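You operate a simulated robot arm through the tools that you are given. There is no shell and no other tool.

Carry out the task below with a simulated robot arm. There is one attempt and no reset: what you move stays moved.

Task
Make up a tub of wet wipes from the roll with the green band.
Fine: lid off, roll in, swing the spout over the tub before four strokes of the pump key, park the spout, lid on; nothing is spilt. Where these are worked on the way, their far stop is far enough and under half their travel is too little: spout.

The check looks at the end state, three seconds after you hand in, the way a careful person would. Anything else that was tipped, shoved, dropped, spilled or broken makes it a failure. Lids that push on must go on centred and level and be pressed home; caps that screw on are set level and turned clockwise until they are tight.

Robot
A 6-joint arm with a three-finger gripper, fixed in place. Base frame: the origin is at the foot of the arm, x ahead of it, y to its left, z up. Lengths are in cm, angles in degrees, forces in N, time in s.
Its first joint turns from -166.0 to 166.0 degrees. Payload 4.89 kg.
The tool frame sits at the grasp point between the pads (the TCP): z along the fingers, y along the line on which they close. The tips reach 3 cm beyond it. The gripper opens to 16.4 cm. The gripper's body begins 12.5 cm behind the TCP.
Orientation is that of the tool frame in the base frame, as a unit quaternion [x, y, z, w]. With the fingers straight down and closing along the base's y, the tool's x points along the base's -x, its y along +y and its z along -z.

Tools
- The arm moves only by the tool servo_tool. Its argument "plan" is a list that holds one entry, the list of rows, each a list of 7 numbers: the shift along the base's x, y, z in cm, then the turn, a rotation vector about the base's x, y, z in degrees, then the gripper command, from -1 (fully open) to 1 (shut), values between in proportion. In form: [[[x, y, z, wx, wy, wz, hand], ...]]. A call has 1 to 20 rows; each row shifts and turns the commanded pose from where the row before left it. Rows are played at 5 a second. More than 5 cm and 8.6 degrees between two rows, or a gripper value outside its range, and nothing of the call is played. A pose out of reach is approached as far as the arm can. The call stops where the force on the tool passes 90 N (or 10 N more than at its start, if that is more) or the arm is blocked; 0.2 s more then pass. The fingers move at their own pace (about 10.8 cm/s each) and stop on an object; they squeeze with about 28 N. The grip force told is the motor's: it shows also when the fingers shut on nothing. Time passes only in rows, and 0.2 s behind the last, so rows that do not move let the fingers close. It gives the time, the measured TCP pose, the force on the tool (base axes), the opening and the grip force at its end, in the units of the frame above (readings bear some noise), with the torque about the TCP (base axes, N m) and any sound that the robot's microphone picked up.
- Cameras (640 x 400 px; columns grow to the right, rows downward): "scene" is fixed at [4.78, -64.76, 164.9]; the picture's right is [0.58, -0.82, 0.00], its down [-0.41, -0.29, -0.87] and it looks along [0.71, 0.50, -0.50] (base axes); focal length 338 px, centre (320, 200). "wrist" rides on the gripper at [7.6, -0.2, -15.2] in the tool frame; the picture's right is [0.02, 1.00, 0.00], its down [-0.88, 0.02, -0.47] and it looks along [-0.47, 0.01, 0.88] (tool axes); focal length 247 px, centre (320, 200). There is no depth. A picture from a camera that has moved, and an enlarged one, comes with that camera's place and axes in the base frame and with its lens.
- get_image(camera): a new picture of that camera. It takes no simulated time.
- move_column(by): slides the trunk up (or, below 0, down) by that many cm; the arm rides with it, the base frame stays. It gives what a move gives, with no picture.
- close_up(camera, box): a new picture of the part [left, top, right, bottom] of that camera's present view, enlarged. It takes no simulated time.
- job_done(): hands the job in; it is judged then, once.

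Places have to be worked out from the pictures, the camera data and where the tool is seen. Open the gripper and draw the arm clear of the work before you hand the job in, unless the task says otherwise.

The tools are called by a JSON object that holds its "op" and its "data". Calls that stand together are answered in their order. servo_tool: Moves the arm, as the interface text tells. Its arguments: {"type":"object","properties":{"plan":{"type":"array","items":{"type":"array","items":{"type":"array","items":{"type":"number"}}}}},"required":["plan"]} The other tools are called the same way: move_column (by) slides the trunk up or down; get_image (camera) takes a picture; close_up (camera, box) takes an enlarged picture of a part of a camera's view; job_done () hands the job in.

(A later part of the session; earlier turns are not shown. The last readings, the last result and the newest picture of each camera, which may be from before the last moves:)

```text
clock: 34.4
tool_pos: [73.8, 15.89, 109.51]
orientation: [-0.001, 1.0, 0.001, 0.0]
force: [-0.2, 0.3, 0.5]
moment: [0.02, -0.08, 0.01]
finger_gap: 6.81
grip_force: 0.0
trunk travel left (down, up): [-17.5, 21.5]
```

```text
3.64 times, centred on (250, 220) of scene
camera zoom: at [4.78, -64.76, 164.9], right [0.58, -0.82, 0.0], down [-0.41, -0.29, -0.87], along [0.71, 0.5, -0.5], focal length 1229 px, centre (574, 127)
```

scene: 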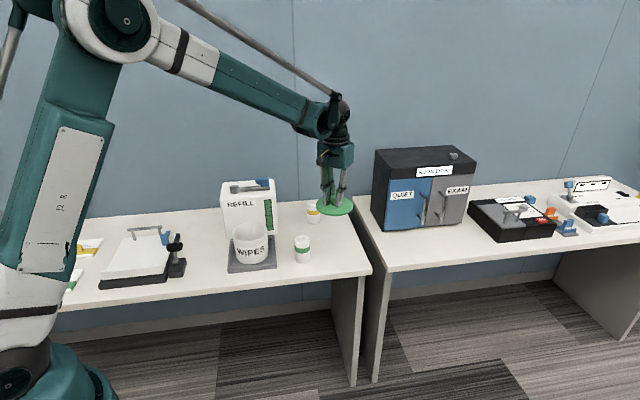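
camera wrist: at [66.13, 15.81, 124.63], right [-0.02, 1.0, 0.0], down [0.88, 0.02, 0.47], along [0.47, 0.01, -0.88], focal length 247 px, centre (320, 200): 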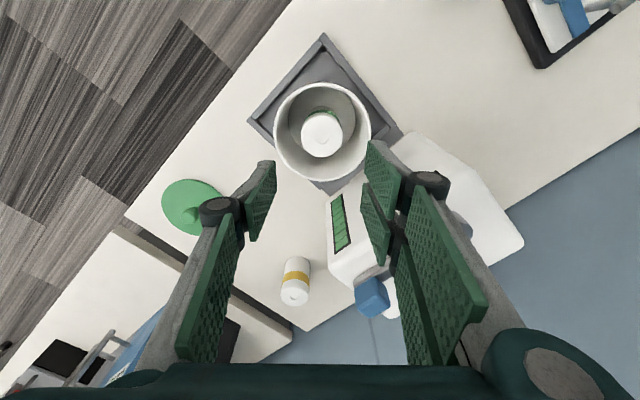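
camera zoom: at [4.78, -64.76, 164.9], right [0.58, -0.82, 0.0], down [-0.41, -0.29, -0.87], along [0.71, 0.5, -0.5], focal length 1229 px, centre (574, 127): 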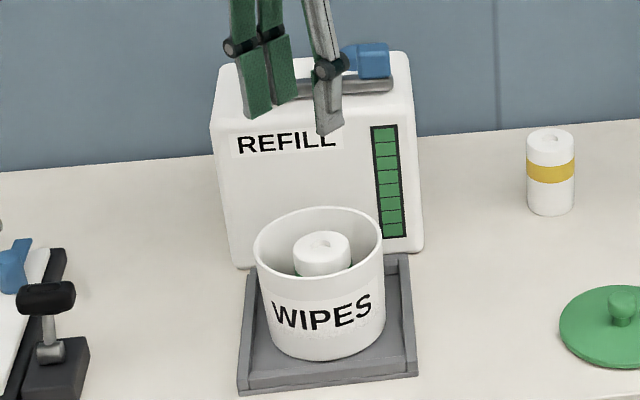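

The green roll stands in the tub. Now for the spout: I rise and turn the tool by -44° so the fingers close across the spout arm, and come over the blue block for a close view.

{"op": "servo_tool", "data": {"plan": [[[0, 0, 3.5, 0, 0, 0, 0.17], [0, 0, 3.5, 0, 0, 0, 0.17], [0, 0, 2, 0, 0, 0, 0.17], [1.87, 1.85, 0, 0, 0, -7.4, 0.17], [1.87, 1.85, 0, 0, 0, -7.4, 0.17], [1.87, 1.85, 0, 0, 0, -7.4, 0.17], [1.87, 1.85, 0, 0, 0, -7.4, 0.17], [1.87, 1.85, 0, 0, 0, -7.4, 0.17], [1.87, 1.85, 0, 0, 0, -7.4, 0.17], [0, 0, -2, 0, 0, 0, 0.17], [0, 0, 0, 0, 0, 0, 0.17]]]}}

{"op": "get_image", "data": {"camera": "wrist"}}

{"op": "close_up", "data": {"camera": "scene", "box": [200, 100, 320, 230]}}

```text
clock: 36.8
tool_pos: [85.18, 27.43, 116.01]
orientation: [0.378, 0.926, 0.0, 0.0]
force: [-0.4, 0.5, -1.1]
moment: [-0.04, 0.06, 0.01]
finger_gap: 6.8
grip_force: 0.1
trunk travel left (down, up): [-17.5, 21.5]
```

```text
taken
camera wrist: at [79.61, 32.58, 131.22], right [0.68, 0.73, 0.0], down [0.64, -0.6, 0.47], along [0.34, -0.32, -0.88], focal length 247 px, centre (320, 200)
```

wrist: 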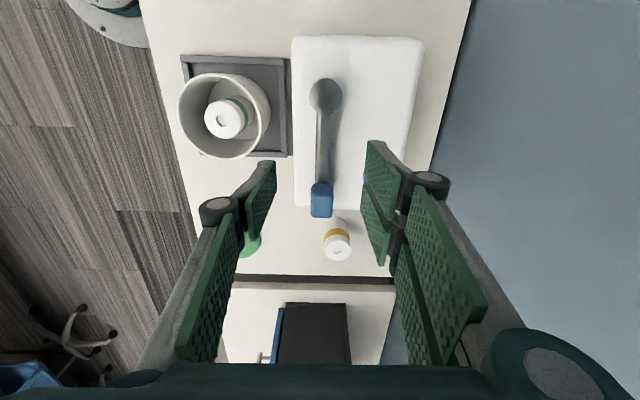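

```text
3.08 times, centred on (260, 165) of scene
camera zoom: at [4.78, -64.76, 164.9], right [0.58, -0.82, 0.0], down [-0.41, -0.29, -0.87], along [0.71, 0.5, -0.5], focal length 1040 px, centre (505, 308)
```

zoom: 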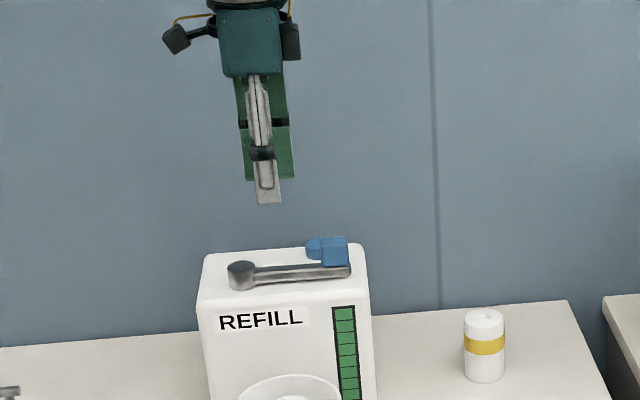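

The view is good. I enlarge the spout and block, and the area where the key is, for exact positions.

{"op": "close_up", "data": {"camera": "wrist", "box": [270, 60, 400, 240]}}

{"op": "close_up", "data": {"camera": "scene", "box": [240, 165, 290, 205]}}

```text
2.22 times, centred on (335, 150) of wrist
camera zoom: at [79.61, 32.58, 131.22], right [0.68, 0.73, 0.0], down [0.64, -0.6, 0.47], along [0.34, -0.32, -0.88], focal length 549 px, centre (287, 311)
```

zoom: 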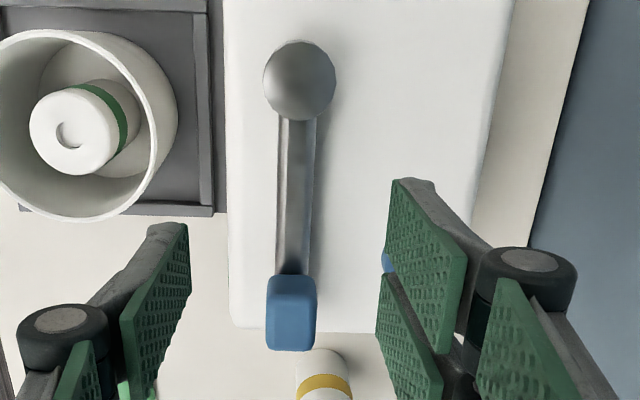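

```text
10.00 times, centred on (265, 185) of scene
camera zoom: at [4.78, -64.76, 164.9], right [0.58, -0.82, 0.0], down [-0.41, -0.29, -0.87], along [0.71, 0.5, -0.5], focal length 3379 px, centre (870, 350)
```

zoom: 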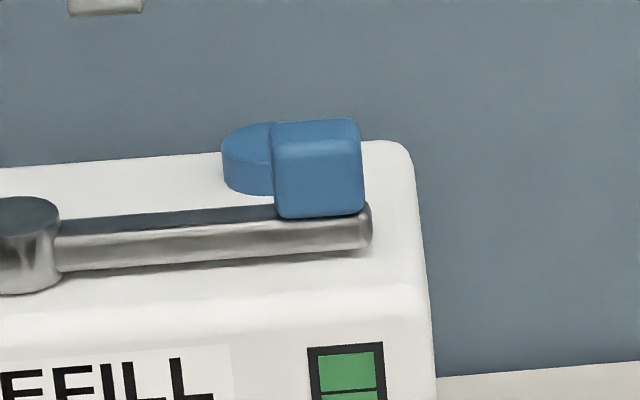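

The block centre works out at (90.2,22.6), spanning z≈102.6–106.2 and about 2.6 cm across; the pivot is at (81.65,31.1). I go above the block with a 4.6 cm gap so the fingers straddle it.

{"op": "servo_tool", "data": {"plan": [[[1.7, -1.6, 0, 0, 0, 0, 0.44], [1.7, -1.6, 0, 0, 0, 0, 0.44], [1.65, -1.55, -1, 0, 0, 0, 0.44], [0, 0, -2, 0, 0, 0, 0.44], [0, 0, 0, 0, 0, 0, 0.44]]]}}

{"op": "get_image", "data": {"camera": "wrist"}}

{"op": "close_up", "data": {"camera": "scene", "box": [220, 120, 310, 220]}}

```text
clock: 38.0
tool_pos: [90.13, 22.43, 113.02]
orientation: [0.377, 0.926, 0.0, -0.001]
force: [0.1, 0.9, 0.3]
moment: [0.03, 0.06, 0.0]
finger_gap: 4.58
grip_force: 0.1
trunk travel left (down, up): [-17.5, 21.5]
```

```text
taken
camera wrist: at [84.58, 27.64, 128.24], right [0.68, 0.73, 0.0], down [0.64, -0.6, 0.47], along [0.35, -0.32, -0.88], focal length 247 px, centre (320, 200)
```

wrist: 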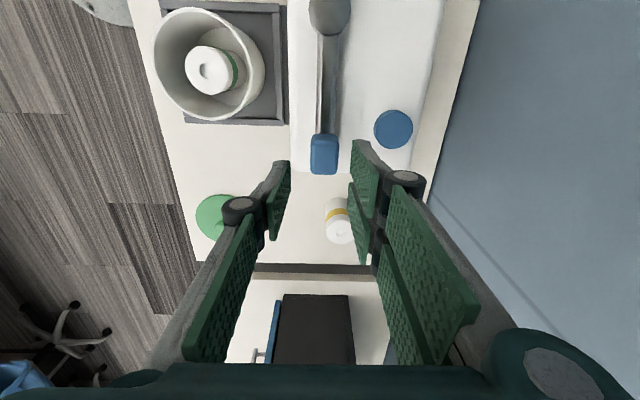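

```text
4.00 times, centred on (265, 170) of scene
camera zoom: at [4.78, -64.76, 164.9], right [0.58, -0.82, 0.0], down [-0.41, -0.29, -0.87], along [0.71, 0.5, -0.5], focal length 1352 px, centre (540, 320)
```

zoom: 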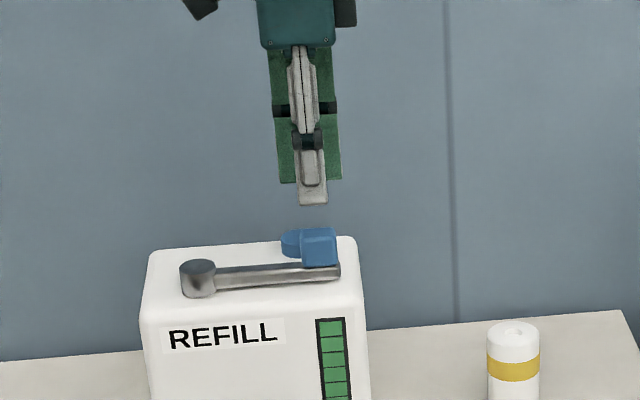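

Block is nicely between the finger lines, and the key shows at (94.0,29.4), clear of the outer finger. I lower to TCP z≈106.3 so the tips straddle the block above the tube.

{"op": "servo_tool", "data": {"plan": [[[0.1, 0.2, -2, 0, 0, 0, 0.44], [0, 0, -2, 0, 0, 0, 0.44], [0, 0, -1.5, 0, 0, 0, 0.44], [0, 0, -1.2, 0, 0, 0, 0.44], [0, 0, 0, 0, 0, 0, 0.44]]]}}

{"op": "get_image", "data": {"camera": "wrist"}}

{"op": "close_up", "data": {"camera": "scene", "box": [225, 140, 295, 210]}}

```text
clock: 39.2
tool_pos: [90.21, 22.82, 106.36]
orientation: [0.377, 0.926, -0.001, -0.001]
force: [-0.2, 0.2, 0.1]
moment: [-0.01, 0.03, 0.01]
finger_gap: 4.58
grip_force: 0.0
trunk travel left (down, up): [-17.5, 21.5]
```

```text
taken
camera wrist: at [84.65, 28.0, 121.5], right [0.68, 0.73, 0.0], down [0.64, -0.6, 0.47], along [0.35, -0.32, -0.88], focal length 247 px, centre (320, 200)
```

wrist: 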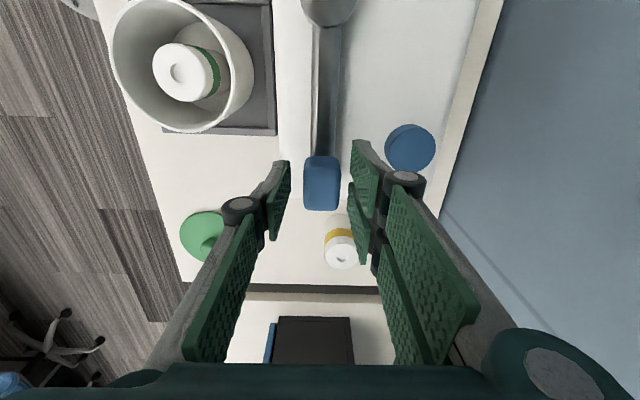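

```text
5.71 times, centred on (260, 175) of scene
camera zoom: at [4.78, -64.76, 164.9], right [0.58, -0.82, 0.0], down [-0.41, -0.29, -0.87], along [0.71, 0.5, -0.5], focal length 1931 px, centre (663, 343)
```

zoom: 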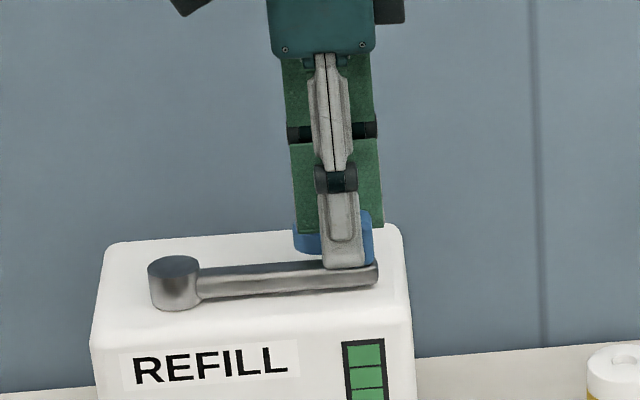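

Fingers straddle the block freely. I start the swing along the arc about the pivot (clockwise seen from above), turning the tool along; first 18° to feel the resistance.

{"op": "servo_tool", "data": {"plan": [[[-0.92, -0.84, 0, 0, 0, -6, 0.44], [-1.0, -0.75, 0, 0, 0, -6, 0.44], [-1.08, -0.64, 0, 0, 0, -6, 0.44]]]}}

{"op": "get_image", "data": {"camera": "wrist"}}

{"op": "close_up", "data": {"camera": "scene", "box": [225, 140, 295, 210]}}

```text
clock: 40.0
tool_pos: [87.47, 20.41, 106.24]
orientation: [0.518, 0.856, -0.001, 0.0]
force: [0.0, 0.4, -1.2]
moment: [-0.06, 0.01, -0.01]
finger_gap: 4.59
grip_force: 0.0
trunk travel left (down, up): [-17.5, 21.5]
```

```text
taken
camera wrist: at [83.79, 27.09, 121.45], right [0.88, 0.48, 0.0], down [0.42, -0.77, 0.47], along [0.23, -0.41, -0.88], focal length 247 px, centre (320, 200)
```

wrist: 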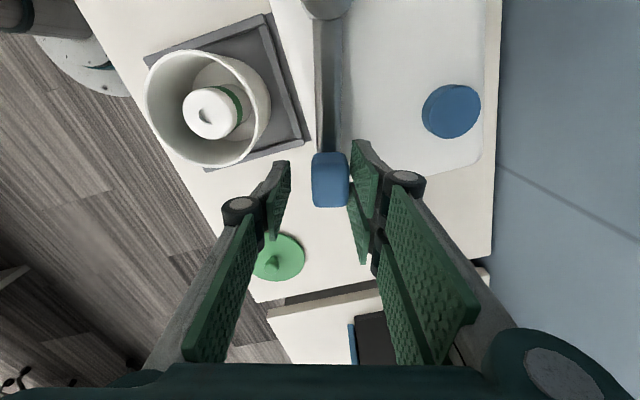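

```text
5.71 times, centred on (260, 175) of scene
camera zoom: at [4.78, -64.76, 164.9], right [0.58, -0.82, 0.0], down [-0.41, -0.29, -0.87], along [0.71, 0.5, -0.5], focal length 1931 px, centre (663, 343)
```

zoom: 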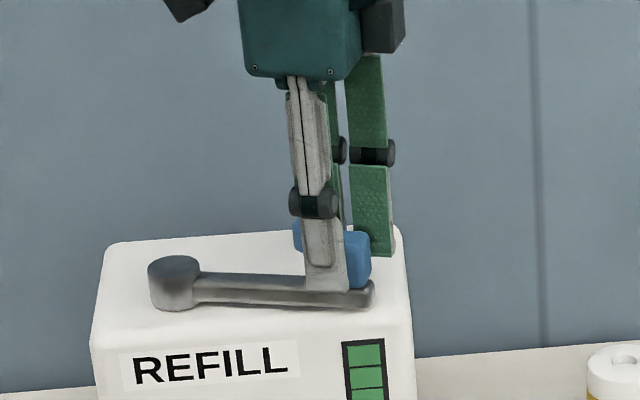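

The spout swings easily with the trailing finger. I continue along the arc.

{"op": "servo_tool", "data": {"plan": [[[-1.13, -0.52, 0, 0, 0, -6, 0.44], [-1.19, -0.4, 0, 0, 0, -6, 0.44], [-1.22, -0.28, 0, 0, 0, -6, 0.44], [-1.24, -0.15, 0, 0, 0, -6, 0.44], [-1.25, -0.01, 0, 0, 0, -6, 0.44]]]}}

{"op": "get_image", "data": {"camera": "wrist"}}

{"op": "close_up", "data": {"camera": "scene", "box": [200, 130, 300, 270]}}

```text
clock: 41.2
tool_pos: [81.23, 18.98, 106.39]
orientation: [0.723, 0.691, 0.0, 0.0]
force: [0.3, 1.4, 0.2]
moment: [0.0, 0.05, -0.02]
finger_gap: 4.6
grip_force: 0.1
trunk travel left (down, up): [-17.5, 21.5]
```

```text
taken
camera wrist: at [81.46, 26.63, 121.49], right [1.0, -0.02, 0.0], down [-0.02, -0.88, 0.47], along [-0.01, -0.47, -0.88], focal length 247 px, centre (320, 200)
```

wrist: 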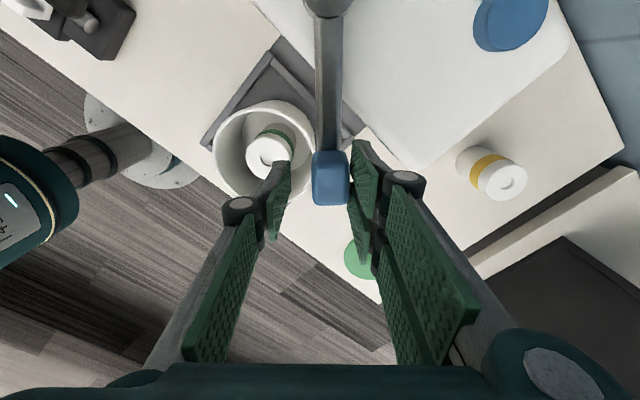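

```text
2.86 times, centred on (250, 200) of scene
camera zoom: at [4.78, -64.76, 164.9], right [0.58, -0.82, 0.0], down [-0.41, -0.29, -0.87], along [0.71, 0.5, -0.5], focal length 966 px, centre (520, 200)
```

zoom: 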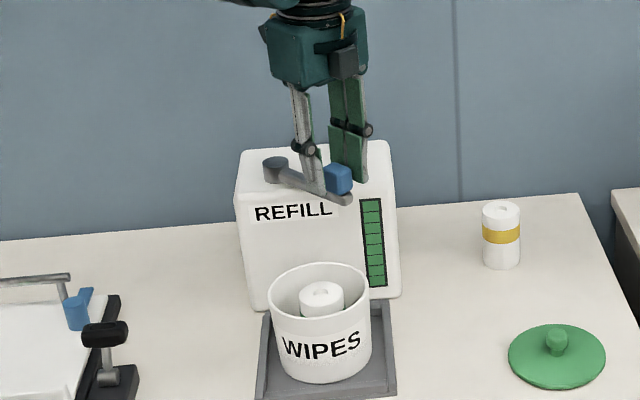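

It moves freely still; three more rows, then I'll approach the end in small steps.

{"op": "servo_tool", "data": {"plan": [[[-1.25, 0.12, 0, 0, 0, -6, 0.44], [-1.22, 0.24, 0, 0, 0, -6, 0.44], [-1.2, 0.37, 0, 0, 0, -6, 0.44]]]}}

{"op": "get_image", "data": {"camera": "wrist"}}

{"op": "close_up", "data": {"camera": "scene", "box": [200, 130, 300, 270]}}

```text
clock: 42.0
tool_pos: [77.67, 19.58, 106.32]
orientation: [0.821, 0.571, -0.001, 0.0]
force: [0.9, -0.5, -0.6]
moment: [0.0, 0.08, 0.03]
finger_gap: 4.58
grip_force: 0.0
trunk travel left (down, up): [-17.5, 21.5]
```

```text
taken
camera wrist: at [80.2, 26.83, 121.52], right [0.94, -0.33, 0.0], down [-0.29, -0.83, 0.47], along [-0.16, -0.45, -0.88], focal length 247 px, centre (320, 200)
```

wrist: 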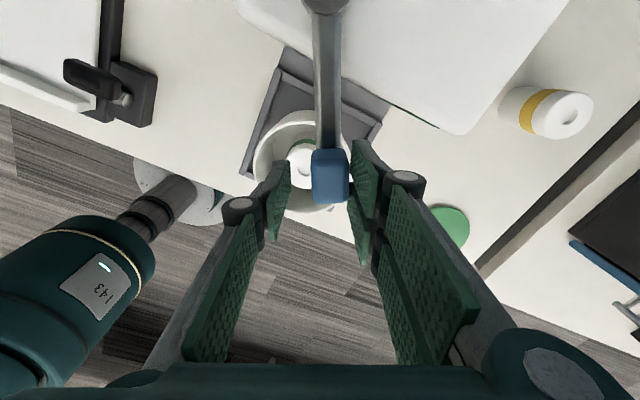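

```text
2.86 times, centred on (250, 200) of scene
camera zoom: at [4.78, -64.76, 164.9], right [0.58, -0.82, 0.0], down [-0.41, -0.29, -0.87], along [0.71, 0.5, -0.5], focal length 966 px, centre (520, 200)
```

zoom: 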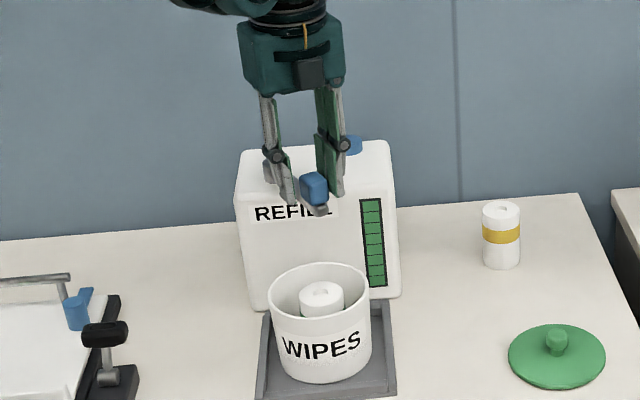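

Spout is now near -106° and over the tub's edge region. I go on in 3° steps, watching for the stop.

{"op": "servo_tool", "data": {"plan": [[[-0.58, 0.23, 0, 0, 0, -3, 0.44], [-0.57, 0.27, 0, 0, 0, -3, 0.44], [-0.55, 0.29, 0, 0, 0, -3, 0.44]]]}}

{"op": "get_image", "data": {"camera": "wrist"}}

```text
clock: 42.8
tool_pos: [75.95, 20.53, 106.38]
orientation: [0.864, 0.504, 0.0, 0.0]
force: [-0.1, -0.2, 0.3]
moment: [-0.02, 0.03, -0.02]
finger_gap: 4.58
grip_force: 0.1
trunk travel left (down, up): [-17.5, 21.5]
```

```text
taken
camera wrist: at [79.59, 27.27, 121.49], right [0.88, -0.47, 0.0], down [-0.42, -0.78, 0.47], along [-0.22, -0.42, -0.88], focal length 247 px, centre (320, 200)
```

wrist: 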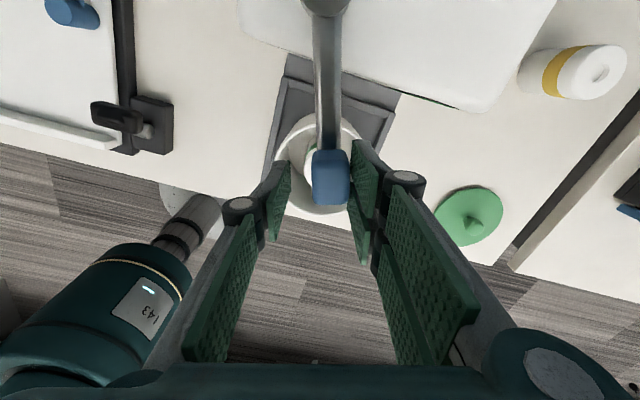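

Spout is nearly over the roll and still free. I step a bit further to find whether the stop is here.

{"op": "servo_tool", "data": {"plan": [[[-0.54, 0.32, 0, 0, 0, -3, 0.44], [0, 0, 0, 0, 0, 0, 0.44]]]}}

{"op": "get_image", "data": {"camera": "wrist"}}

{"op": "close_up", "data": {"camera": "scene", "box": [200, 150, 300, 270]}}

```text
clock: 43.4
tool_pos: [75.54, 20.84, 106.24]
orientation: [0.877, 0.481, -0.001, 0.0]
force: [14.9, -5.1, 4.0]
moment: [-0.21, -0.51, 0.37]
finger_gap: 5.23
grip_force: 8.3
trunk travel left (down, up): [-17.5, 21.5]
```

```text
taken
camera wrist: at [79.5, 27.36, 121.41], right [0.86, -0.52, 0.0], down [-0.46, -0.75, 0.47], along [-0.24, -0.41, -0.88], focal length 247 px, centre (320, 200)
```

wrist: 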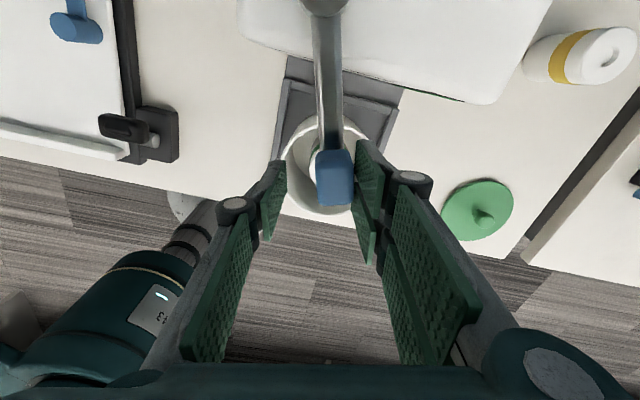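

```text
3.33 times, centred on (250, 210) of scene
camera zoom: at [4.78, -64.76, 164.9], right [0.58, -0.82, 0.0], down [-0.41, -0.29, -0.87], along [0.71, 0.5, -0.5], focal length 1126 px, centre (553, 167)
```

zoom: 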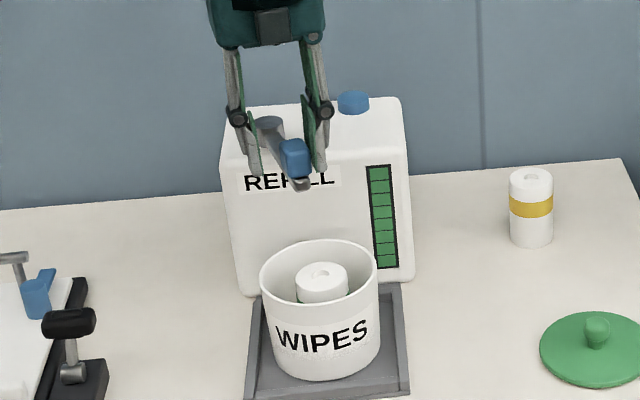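

Force rose to 15 N and the fingers were pushed: that's the far stop, right over the tub. I back off 4° so nothing touches, and rise straight up.

{"op": "servo_tool", "data": {"plan": [[[0.54, -0.32, 0, 0, 0, 3, 0.44], [0.25, -0.12, 0, 0, 0, 1.5, 0.44], [0, 0, 2, 0, 0, 0, 0.44], [0, 0, 3.5, 0, 0, 0, 0.44], [0, 0, 4, 0, 0, 0, 0.44], [0, 0, 4, 0, 0, 0, 0.44], [0, 0, 0, 0, 0, 0, 0.44]]]}}

{"op": "get_image", "data": {"camera": "wrist"}}

{"op": "close_up", "data": {"camera": "scene", "box": [200, 150, 300, 270]}}

```text
clock: 45.0
tool_pos: [76.18, 20.7, 119.84]
orientation: [0.857, 0.516, 0.0, 0.0]
force: [0.5, -0.4, 0.1]
moment: [-0.01, -0.08, 0.02]
finger_gap: 4.6
grip_force: 0.1
trunk travel left (down, up): [-17.5, 21.5]
```

```text
taken
camera wrist: at [79.59, 27.37, 134.92], right [0.89, -0.45, 0.0], down [-0.39, -0.79, 0.47], along [-0.21, -0.42, -0.88], focal length 247 px, centre (320, 200)
```

wrist: 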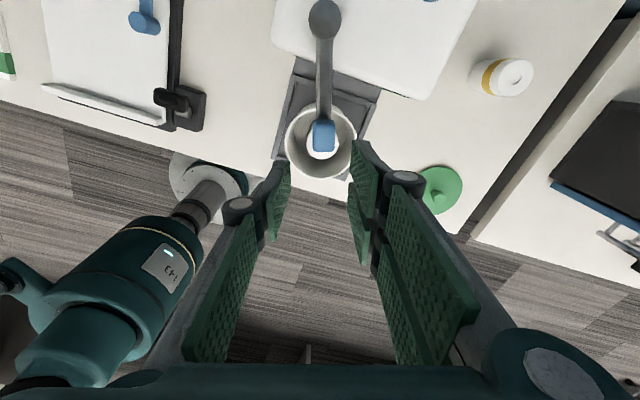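

```text
3.33 times, centred on (250, 210) of scene
camera zoom: at [4.78, -64.76, 164.9], right [0.58, -0.82, 0.0], down [-0.41, -0.29, -0.87], along [0.71, 0.5, -0.5], focal length 1126 px, centre (553, 167)
```

zoom: 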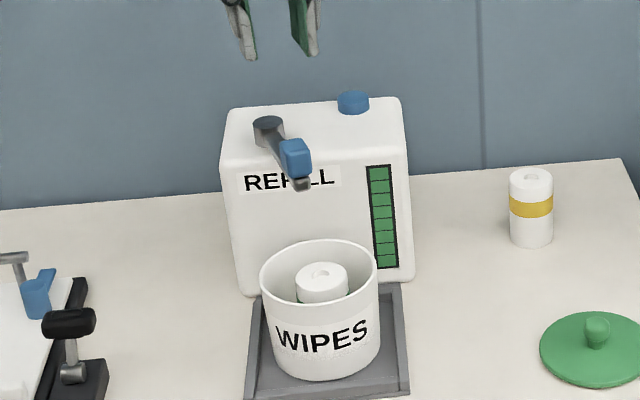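

The spout is over the tub at its far stop. Now I shut the fingers, turn the tool back, and go over the pump key at (94.0,29.4), staying high.

{"op": "servo_tool", "data": {"plan": [[[1.6, 0.7, 0, 0, 0, 7.4, 0.7], [1.6, 0.7, 0, 0, 0, 7.4, 1], [1.6, 0.7, 0, 0, 0, 7.4, 1], [1.6, 0.7, 0, 0, 0, 7.4, 1], [1.6, 0.7, 0, 0, 0, 7.4, 1], [1.6, 0.7, 0, 0, 0, 7.4, 1], [1.6, 0.7, 0, 0, 0, 7.4, 1], [1.6, 0.7, 0, 0, 0, 7.4, 1], [1.6, 0.7, 0, 0, 0, 7.4, 1], [1.6, 0.7, 0, 0, 0, 7.0, 1], [0, 0, -2, 0, 0, 0, 1], [0, 0, 0, 0, 0, 0, 1]]]}}

{"op": "get_image", "data": {"camera": "wrist"}}

{"op": "close_up", "data": {"camera": "scene", "box": [200, 100, 320, 230]}}

```text
clock: 47.6
tool_pos: [92.04, 27.64, 117.65]
orientation: [0.376, 0.927, 0.0, 0.0]
force: [0.0, 0.2, 0.8]
moment: [-0.03, 0.01, -0.02]
finger_gap: 0.0
grip_force: 28.0
trunk travel left (down, up): [-17.5, 21.5]
```

```text
taken
camera wrist: at [86.54, 32.87, 132.81], right [0.68, 0.73, 0.0], down [0.64, -0.6, 0.47], along [0.35, -0.32, -0.88], focal length 247 px, centre (320, 200)
```

wrist: 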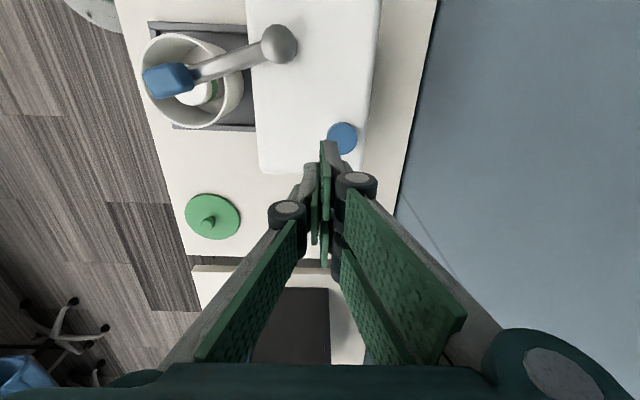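

```text
3.08 times, centred on (260, 165) of scene
camera zoom: at [4.78, -64.76, 164.9], right [0.58, -0.82, 0.0], down [-0.41, -0.29, -0.87], along [0.71, 0.5, -0.5], focal length 1040 px, centre (505, 308)
```

zoom: 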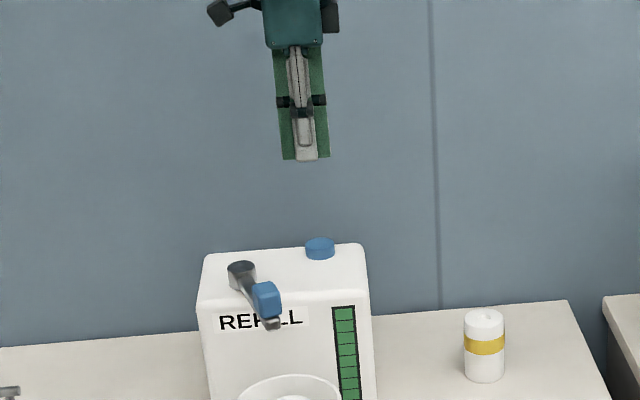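

Key top is at about (94.2,29.5,101.5). I move over it at this height and check the arm truly reaches there.

{"op": "servo_tool", "data": {"plan": [[[1.0, 0.9, 0, 0, 0, 0, 1], [1.0, 0.9, 0, 0, 0, 0, 1], [0, 0, -3, 0, 0, 0, 1], [0, 0, -3, 0, 0, 0, 1], [0, 0, 0, 0, 0, 0, 1], [0, 0, 0, 0, 0, 0, 1]]]}}

{"op": "get_image", "data": {"camera": "wrist"}}

{"op": "close_up", "data": {"camera": "scene", "box": [220, 130, 300, 210]}}

```text
clock: 49.0
tool_pos: [94.13, 29.35, 111.79]
orientation: [0.377, 0.926, 0.0, 0.0]
force: [0.0, 0.2, -0.6]
moment: [-0.01, 0.03, -0.03]
finger_gap: 0.01
grip_force: 27.9
trunk travel left (down, up): [-17.5, 21.5]
```

```text
taken
camera wrist: at [88.63, 34.64, 126.95], right [0.68, 0.73, 0.0], down [0.64, -0.6, 0.47], along [0.35, -0.32, -0.88], focal length 247 px, centre (320, 200)
```

wrist: 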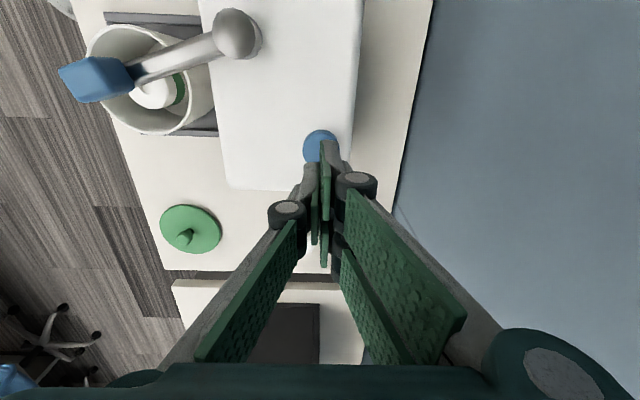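

```text
5.00 times, centred on (260, 170) of scene
camera zoom: at [4.78, -64.76, 164.9], right [0.58, -0.82, 0.0], down [-0.41, -0.29, -0.87], along [0.71, 0.5, -0.5], focal length 1690 px, centre (620, 350)
```

zoom: 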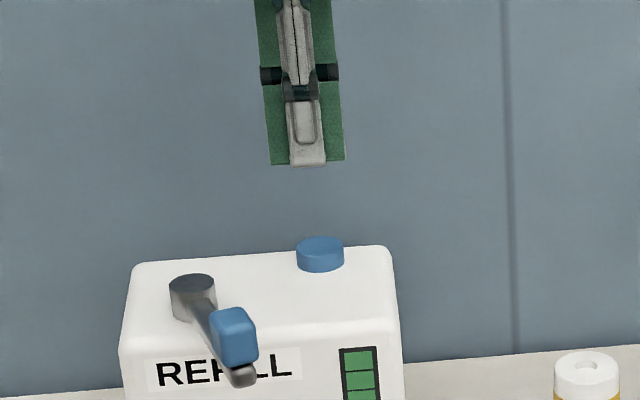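

The tool is on target over the key. I descend to just above it (tips ≈ 103).

{"op": "servo_tool", "data": {"plan": [[[-0.05, 0.1, -2.5, 0, 0, 0, 1], [0, 0, -2.5, 0, 0, 0, 1], [0, 0, -0.8, 0, 0, 0, 1], [0, 0, 0, 0, 0, 0, 1]]]}}

{"op": "close_up", "data": {"camera": "scene", "box": [230, 150, 290, 210]}}

{"op": "close_up", "data": {"camera": "wrist", "box": [270, 100, 390, 220]}}

```text
clock: 50.0
tool_pos: [94.05, 29.63, 106.0]
orientation: [0.377, 0.926, -0.001, -0.001]
force: [0.7, -0.1, -0.3]
moment: [-0.02, 0.05, 0.0]
finger_gap: 0.05
grip_force: 28.7
trunk travel left (down, up): [-17.5, 21.5]
```

```text
6.67 times, centred on (260, 180) of scene
camera zoom: at [4.78, -64.76, 164.9], right [0.58, -0.82, 0.0], down [-0.41, -0.29, -0.87], along [0.71, 0.5, -0.5], focal length 2253 px, centre (720, 333)
```

zoom: 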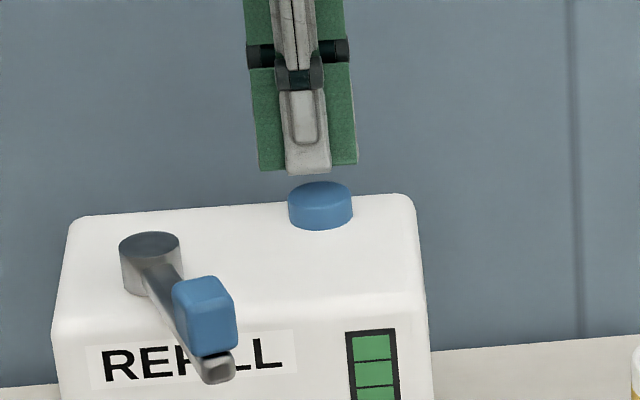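

```text
3.33 times, centred on (330, 160) of wrist
camera zoom: at [88.48, 34.8, 121.26], right [0.68, 0.73, 0.0], down [0.64, -0.6, 0.47], along [0.35, -0.32, -0.88], focal length 823 px, centre (287, 333)
```

zoom: 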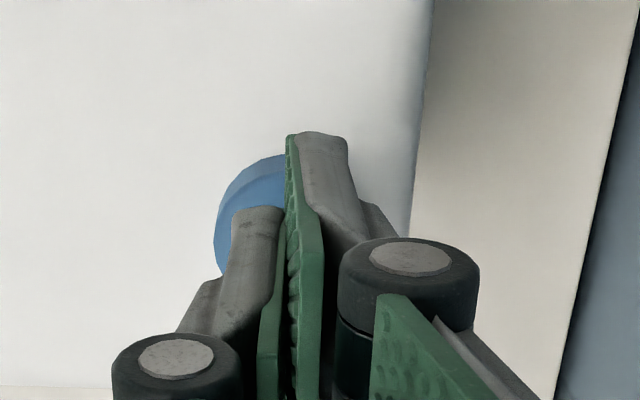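

The closed fingertips are aligned over the key with about 1.5 cm of air. I nudge 0.3 cm along the box and go down in small steps to find the first contact.

{"op": "servo_tool", "data": {"plan": [[[0.15, -0.2, -0.4, 0, 0, 0, 1], [0, 0, -0.3, 0, 0, 0, 1], [0, 0, 0, 0, 0, 0, 1]]]}}

{"op": "close_up", "data": {"camera": "scene", "box": [230, 150, 290, 210]}}

```text
clock: 50.8
tool_pos: [94.15, 29.24, 105.42]
orientation: [0.377, 0.926, 0.0, 0.0]
force: [0.1, 0.5, 0.2]
moment: [0.01, 0.04, -0.01]
finger_gap: 0.03
grip_force: 28.3
trunk travel left (down, up): [-17.5, 21.5]
```

```text
6.67 times, centred on (260, 180) of scene
camera zoom: at [4.78, -64.76, 164.9], right [0.58, -0.82, 0.0], down [-0.41, -0.29, -0.87], along [0.71, 0.5, -0.5], focal length 2253 px, centre (720, 333)
```

zoom: 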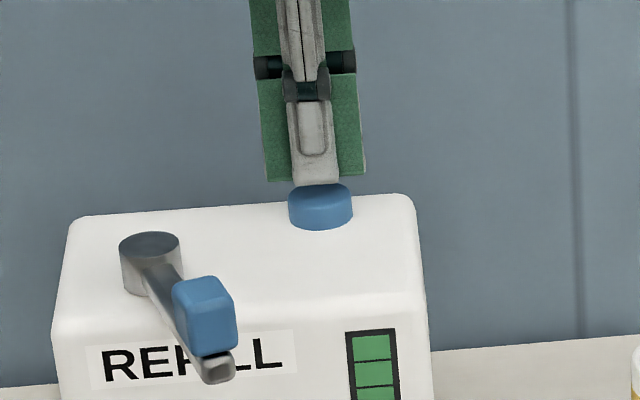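

Aligned, just above the key top now. I press down gently in 0.2 cm steps.

{"op": "servo_tool", "data": {"plan": [[[0, 0, -0.2, 0, 0, 0, 1], [0, 0, -0.2, 0, 0, 0, 1], [0, 0, 0, 0, 0, 0, 1]]]}}

```text
clock: 51.6
tool_pos: [94.19, 29.28, 104.92]
orientation: [0.377, 0.926, 0.001, 0.0]
force: [-0.5, -0.1, -0.4]
moment: [0.0, 0.02, -0.02]
finger_gap: 0.0
grip_force: 28.0
trunk travel left (down, up): [-17.5, 21.5]
```

Not touching yet at 104.9; another 0.4 cm.

{"op": "servo_tool", "data": {"plan": [[[0, 0, -0.2, 0, 0, 0, 1], [0, 0, -0.2, 0, 0, 0, 1], [0, 0, 0, 0, 0, 0, 1]]]}}

{"op": "close_up", "data": {"camera": "scene", "box": [230, 150, 290, 210]}}

```text
clock: 52.4
tool_pos: [94.16, 29.15, 104.53]
orientation: [0.377, 0.926, 0.0, 0.0]
force: [-0.2, 0.2, -0.1]
moment: [-0.02, 0.0, 0.0]
finger_gap: 0.0
grip_force: 28.0
trunk travel left (down, up): [-17.5, 21.5]
```

```text
6.67 times, centred on (260, 180) of scene
camera zoom: at [4.78, -64.76, 164.9], right [0.58, -0.82, 0.0], down [-0.41, -0.29, -0.87], along [0.71, 0.5, -0.5], focal length 2253 px, centre (720, 333)
```

zoom: 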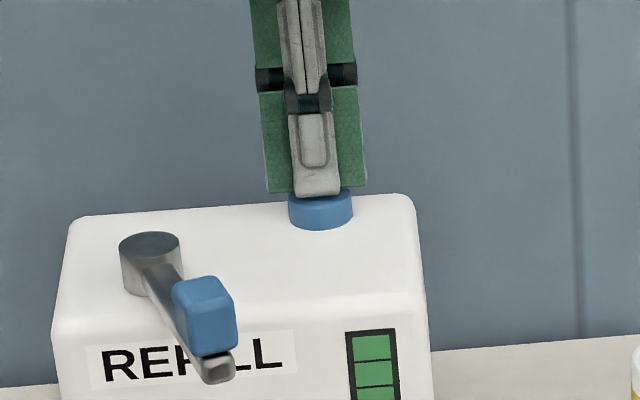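

Tips look about at key height; I continue with small steps.

{"op": "servo_tool", "data": {"plan": [[[0, 0, -0.15, 0, 0, 0, 1], [0, 0, -0.15, 0, 0, 0, 1], [0, 0, 0, 0, 0, 0, 1]]]}}

```text
clock: 53.2
tool_pos: [94.09, 29.34, 104.28]
orientation: [0.377, 0.926, -0.001, 0.0]
force: [-0.4, -0.9, 0.1]
moment: [-0.02, 0.0, 0.03]
finger_gap: 0.02
grip_force: 27.8
trunk travel left (down, up): [-17.5, 21.5]
```

Still no contact force at 104.28; on down.

{"op": "servo_tool", "data": {"plan": [[[0, 0, -0.15, 0, 0, 0, 1], [0, 0, -0.15, 0, 0, 0, 1], [0, 0, 0, 0, 0, 0, 1]]]}}

{"op": "close_up", "data": {"camera": "scene", "box": [230, 150, 290, 210]}}

```text
clock: 54.0
tool_pos: [94.2, 29.35, 103.93]
orientation: [0.378, 0.926, -0.001, 0.0]
force: [-0.4, 1.8, 2.7]
moment: [-0.01, -0.01, 0.0]
finger_gap: 0.6
grip_force: 45.4
trunk travel left (down, up): [-17.5, 21.5]
```

```text
6.67 times, centred on (260, 180) of scene
camera zoom: at [4.78, -64.76, 164.9], right [0.58, -0.82, 0.0], down [-0.41, -0.29, -0.87], along [0.71, 0.5, -0.5], focal length 2253 px, centre (720, 333)
```

zoom: 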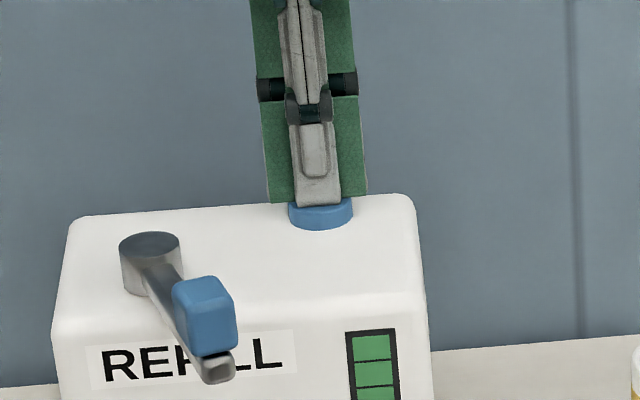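

First light contact (2.7 N), but the finger gap reads 0.6, so I check how the tips sit on the key before pressing harder.

{"op": "close_up", "data": {"camera": "wrist", "box": [270, 100, 390, 220]}}

{"op": "close_up", "data": {"camera": "scene", "box": [248, 168, 278, 192]}}

```text
3.33 times, centred on (330, 160) of wrist
camera zoom: at [88.68, 34.45, 119.06], right [0.68, 0.73, 0.0], down [0.64, -0.6, 0.47], along [0.35, -0.32, -0.88], focal length 823 px, centre (287, 333)
```

zoom: 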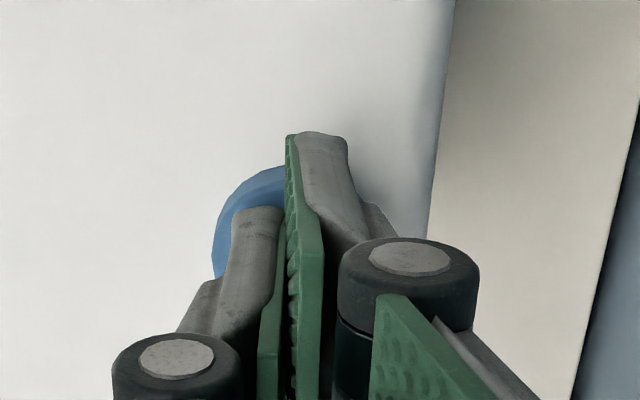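

```text
16.00 times, centred on (263, 180) of scene
camera zoom: at [4.78, -64.76, 164.9], right [0.58, -0.82, 0.0], down [-0.41, -0.29, -0.87], along [0.71, 0.5, -0.5], focal length 5407 px, centre (1232, 520)
```

zoom: 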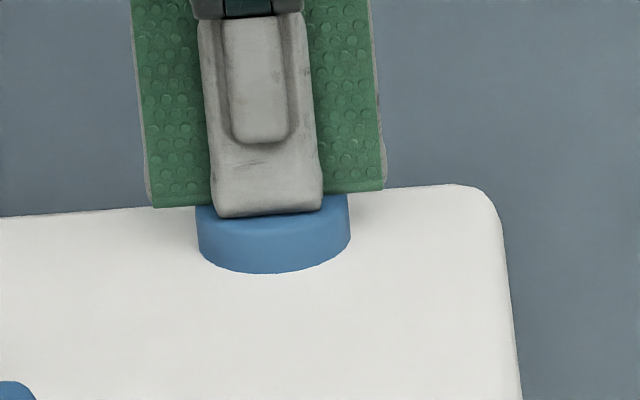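

The tips rest on the key's top, near its centre. I press further in small steps and watch force and sound.

{"op": "servo_tool", "data": {"plan": [[[0, 0, -0.15, 0, 0, 0, 1], [0, 0, 0, 0, 0, 0, 1]]]}}

{"op": "close_up", "data": {"camera": "scene", "box": [248, 168, 278, 192]}}

```text
clock: 54.6
tool_pos: [94.29, 29.24, 103.66]
orientation: [0.377, 0.926, -0.001, -0.001]
force: [-1.3, 1.2, 3.3]
moment: [0.05, 0.01, -0.02]
finger_gap: 0.6
grip_force: 45.3
trunk travel left (down, up): [-17.5, 21.5]
heard: click
```

```text
16.00 times, centred on (263, 180) of scene
camera zoom: at [4.78, -64.76, 164.9], right [0.58, -0.82, 0.0], down [-0.41, -0.29, -0.87], along [0.71, 0.5, -0.5], focal length 5407 px, centre (1232, 520)
```

zoom: 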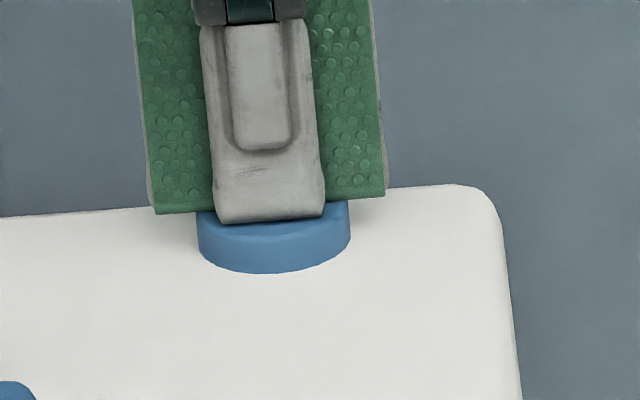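

A click: the first stroke registered. I lift off so the key returns, and look.

{"op": "servo_tool", "data": {"plan": [[[0, 0, 0.4, 0, 0, 0, 1], [0, 0, 0.6, 0, 0, 0, 1], [0, 0, 0, 0, 0, 0, 1]]]}}

{"op": "close_up", "data": {"camera": "scene", "box": [200, 150, 300, 270]}}

{"op": "close_up", "data": {"camera": "scene", "box": [248, 168, 278, 192]}}

```text
clock: 55.4
tool_pos: [94.16, 29.28, 104.72]
orientation: [0.376, 0.926, 0.0, 0.0]
force: [0.8, -0.7, 0.3]
moment: [0.0, 0.0, 0.01]
finger_gap: 0.0
grip_force: 45.1
trunk travel left (down, up): [-17.5, 21.5]
```

```text
3.33 times, centred on (250, 210) of scene
camera zoom: at [4.78, -64.76, 164.9], right [0.58, -0.82, 0.0], down [-0.41, -0.29, -0.87], along [0.71, 0.5, -0.5], focal length 1126 px, centre (553, 167)
```

zoom: 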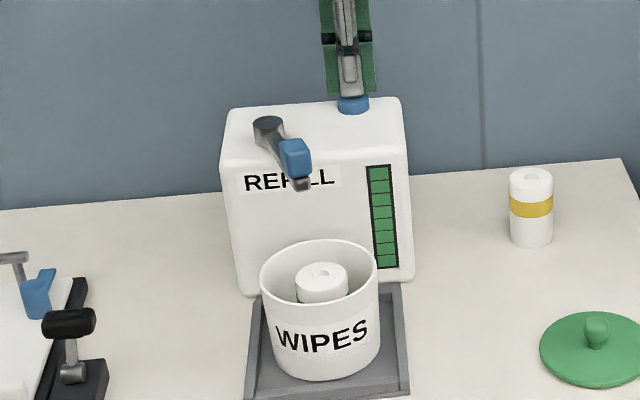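

```text
16.00 times, centred on (263, 180) of scene
camera zoom: at [4.78, -64.76, 164.9], right [0.58, -0.82, 0.0], down [-0.41, -0.29, -0.87], along [0.71, 0.5, -0.5], focal length 5407 px, centre (1232, 520)
```

zoom: 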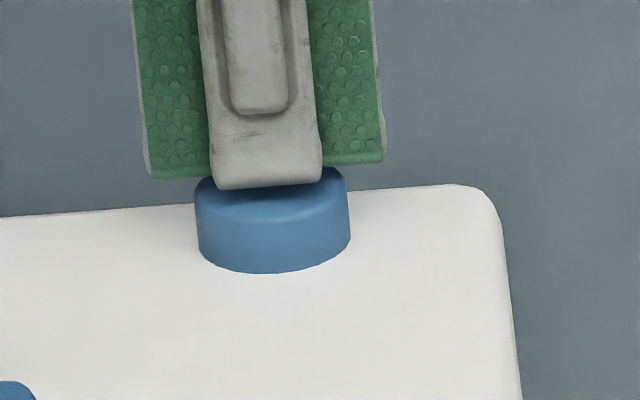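

The key sprang back. I check the level gauge on the front for the count.

{"op": "close_up", "data": {"camera": "scene", "box": [245, 190, 295, 240]}}

{"op": "close_up", "data": {"camera": "scene", "box": [225, 205, 275, 255]}}

```text
8.00 times, centred on (270, 215) of scene
camera zoom: at [4.78, -64.76, 164.9], right [0.58, -0.82, 0.0], down [-0.41, -0.29, -0.87], along [0.71, 0.5, -0.5], focal length 2704 px, centre (720, 80)
```

zoom: 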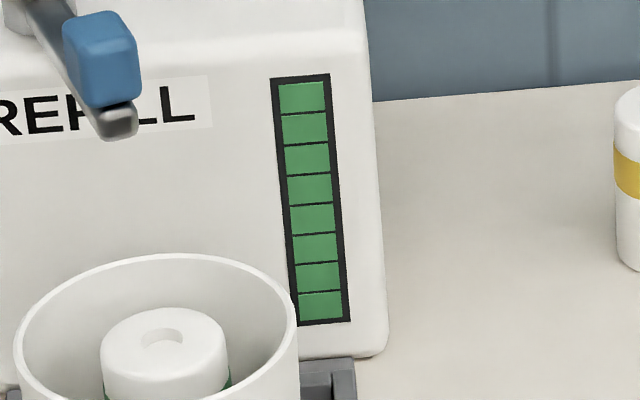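

```text
8.00 times, centred on (250, 230) of scene
camera zoom: at [4.78, -64.76, 164.9], right [0.58, -0.82, 0.0], down [-0.41, -0.29, -0.87], along [0.71, 0.5, -0.5], focal length 2704 px, centre (880, -40)
```

zoom: 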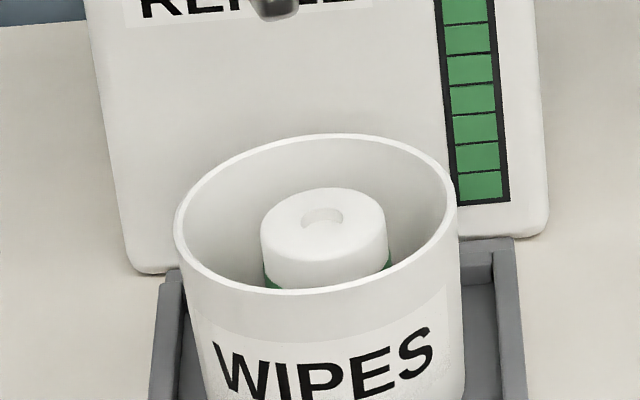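

All eight gauge cells are still green, so the click itself is the cue. I press the second stroke and, after the click, go slightly deeper to find the bottom of the travel.

{"op": "servo_tool", "data": {"plan": [[[0, 0, -0.4, 0, 0, 0, 1], [0, 0, -0.4, 0, 0, 0, 1], [0, 0, -0.25, 0, 0, 0, 1], [0, 0, 0, 0, 0, 0, 1]]]}}

{"op": "close_up", "data": {"camera": "scene", "box": [248, 168, 278, 192]}}

{"op": "close_up", "data": {"camera": "scene", "box": [245, 190, 295, 240]}}

```text
clock: 56.4
tool_pos: [94.24, 29.33, 103.67]
orientation: [0.377, 0.926, 0.0, 0.0]
force: [1.2, -0.8, 4.2]
moment: [-0.01, -0.04, 0.02]
finger_gap: 0.6
grip_force: 45.0
trunk travel left (down, up): [-17.5, 21.5]
heard: click
```

```text
16.00 times, centred on (263, 180) of scene
camera zoom: at [4.78, -64.76, 164.9], right [0.58, -0.82, 0.0], down [-0.41, -0.29, -0.87], along [0.71, 0.5, -0.5], focal length 5407 px, centre (1232, 520)
```

zoom: 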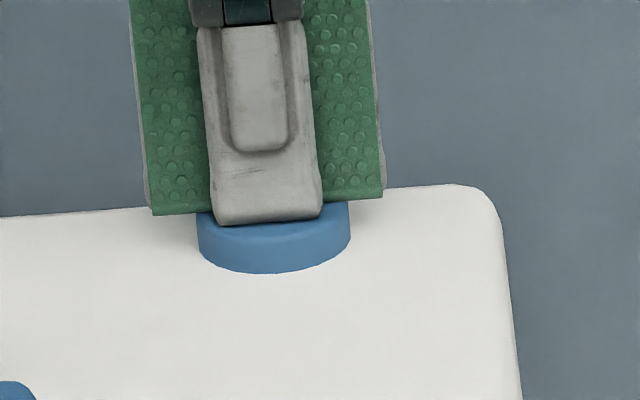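

```text
8.00 times, centred on (270, 215) of scene
camera zoom: at [4.78, -64.76, 164.9], right [0.58, -0.82, 0.0], down [-0.41, -0.29, -0.87], along [0.71, 0.5, -0.5], focal length 2704 px, centre (720, 80)
```

zoom: 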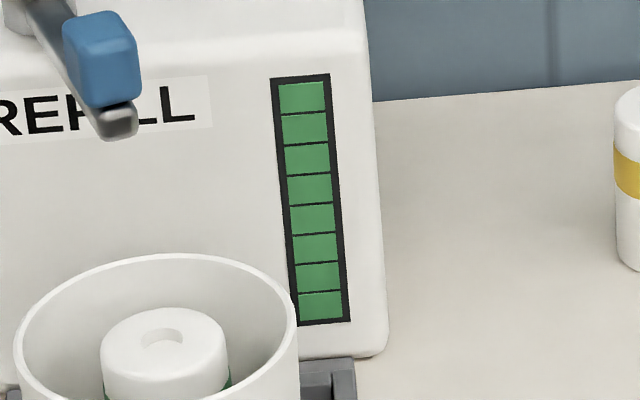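

Second click. I press a little further, still on the same stroke, to see whether the travel goes deeper.

{"op": "servo_tool", "data": {"plan": [[[0, 0, -0.15, 0, 0, 0, 1], [0, 0, 0, 0, 0, 0, 1]]]}}

{"op": "close_up", "data": {"camera": "scene", "box": [248, 168, 278, 192]}}

```text
clock: 57.0
tool_pos: [94.23, 29.42, 103.59]
orientation: [0.377, 0.926, 0.0, 0.0]
force: [-1.9, 0.2, 5.2]
moment: [-0.03, 0.03, 0.04]
finger_gap: 0.63
grip_force: 44.5
trunk travel left (down, up): [-17.5, 21.5]
```

```text
16.00 times, centred on (263, 180) of scene
camera zoom: at [4.78, -64.76, 164.9], right [0.58, -0.82, 0.0], down [-0.41, -0.29, -0.87], along [0.71, 0.5, -0.5], focal length 5407 px, centre (1232, 520)
```

zoom: 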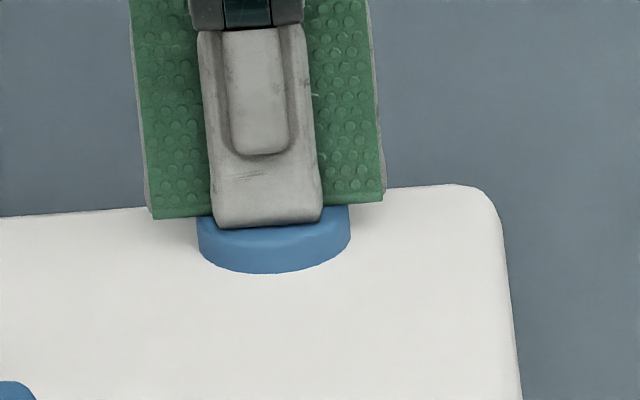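

No further sound at 5 N and the key still yields. I press a bit more to see the bottom.

{"op": "servo_tool", "data": {"plan": [[[0, 0, -0.15, 0, 0, 0, 1], [0, 0, -0.15, 0, 0, 0, 1], [0, 0, 0, 0, 0, 0, 1]]]}}

{"op": "close_up", "data": {"camera": "scene", "box": [248, 168, 278, 192]}}

{"op": "close_up", "data": {"camera": "scene", "box": [245, 190, 295, 240]}}

```text
clock: 57.8
tool_pos: [94.11, 29.26, 103.22]
orientation: [0.377, 0.926, 0.0, 0.0]
force: [2.6, 0.0, 5.5]
moment: [-0.02, -0.08, 0.0]
finger_gap: 0.57
grip_force: 45.1
trunk travel left (down, up): [-17.5, 21.5]
```

```text
16.00 times, centred on (263, 180) of scene
camera zoom: at [4.78, -64.76, 164.9], right [0.58, -0.82, 0.0], down [-0.41, -0.29, -0.87], along [0.71, 0.5, -0.5], focal length 5407 px, centre (1232, 520)
```

zoom: 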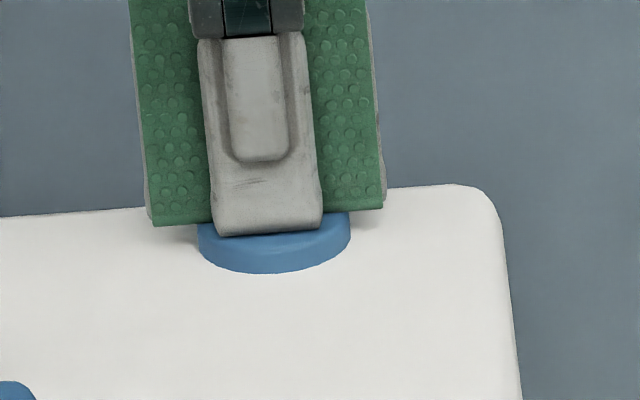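

```text
8.00 times, centred on (270, 215) of scene
camera zoom: at [4.78, -64.76, 164.9], right [0.58, -0.82, 0.0], down [-0.41, -0.29, -0.87], along [0.71, 0.5, -0.5], focal length 2704 px, centre (720, 80)
```

zoom: 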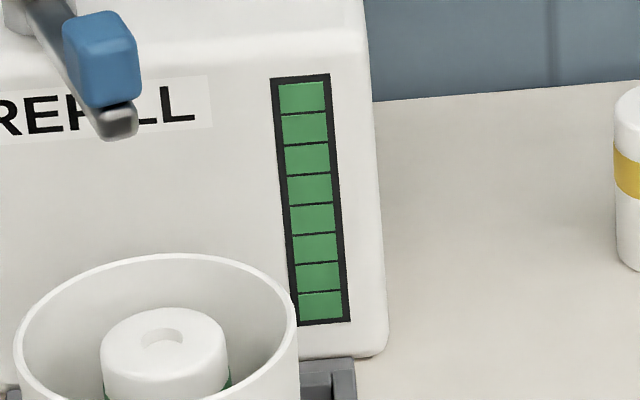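

Still springy at 5.5 N. I go another 0.2 cm to find the bottom.

{"op": "servo_tool", "data": {"plan": [[[0, 0, -0.1, 0, 0, 0, 1], [0, 0, -0.1, 0, 0, 0, 1], [0, 0, 0, 0, 0, 0, 1]]]}}

{"op": "close_up", "data": {"camera": "scene", "box": [248, 168, 278, 192]}}

```text
clock: 58.6
tool_pos: [94.02, 29.3, 103.19]
orientation: [0.376, 0.927, 0.0, 0.001]
force: [2.9, 1.6, 14.4]
moment: [0.07, -0.11, -0.02]
finger_gap: 0.58
grip_force: 44.8
trunk travel left (down, up): [-17.5, 21.5]
```

```text
16.00 times, centred on (263, 180) of scene
camera zoom: at [4.78, -64.76, 164.9], right [0.58, -0.82, 0.0], down [-0.41, -0.29, -0.87], along [0.71, 0.5, -0.5], focal length 5407 px, centre (1232, 520)
```

zoom: 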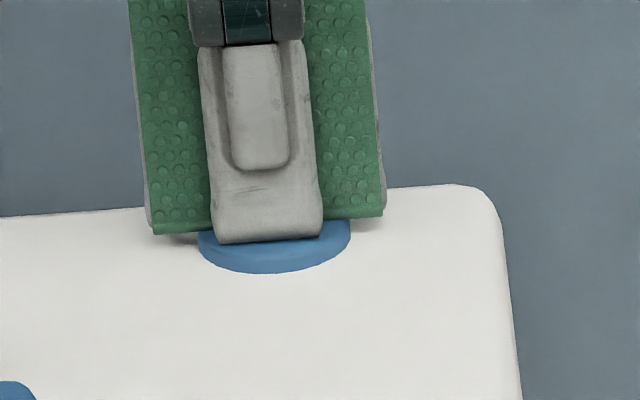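

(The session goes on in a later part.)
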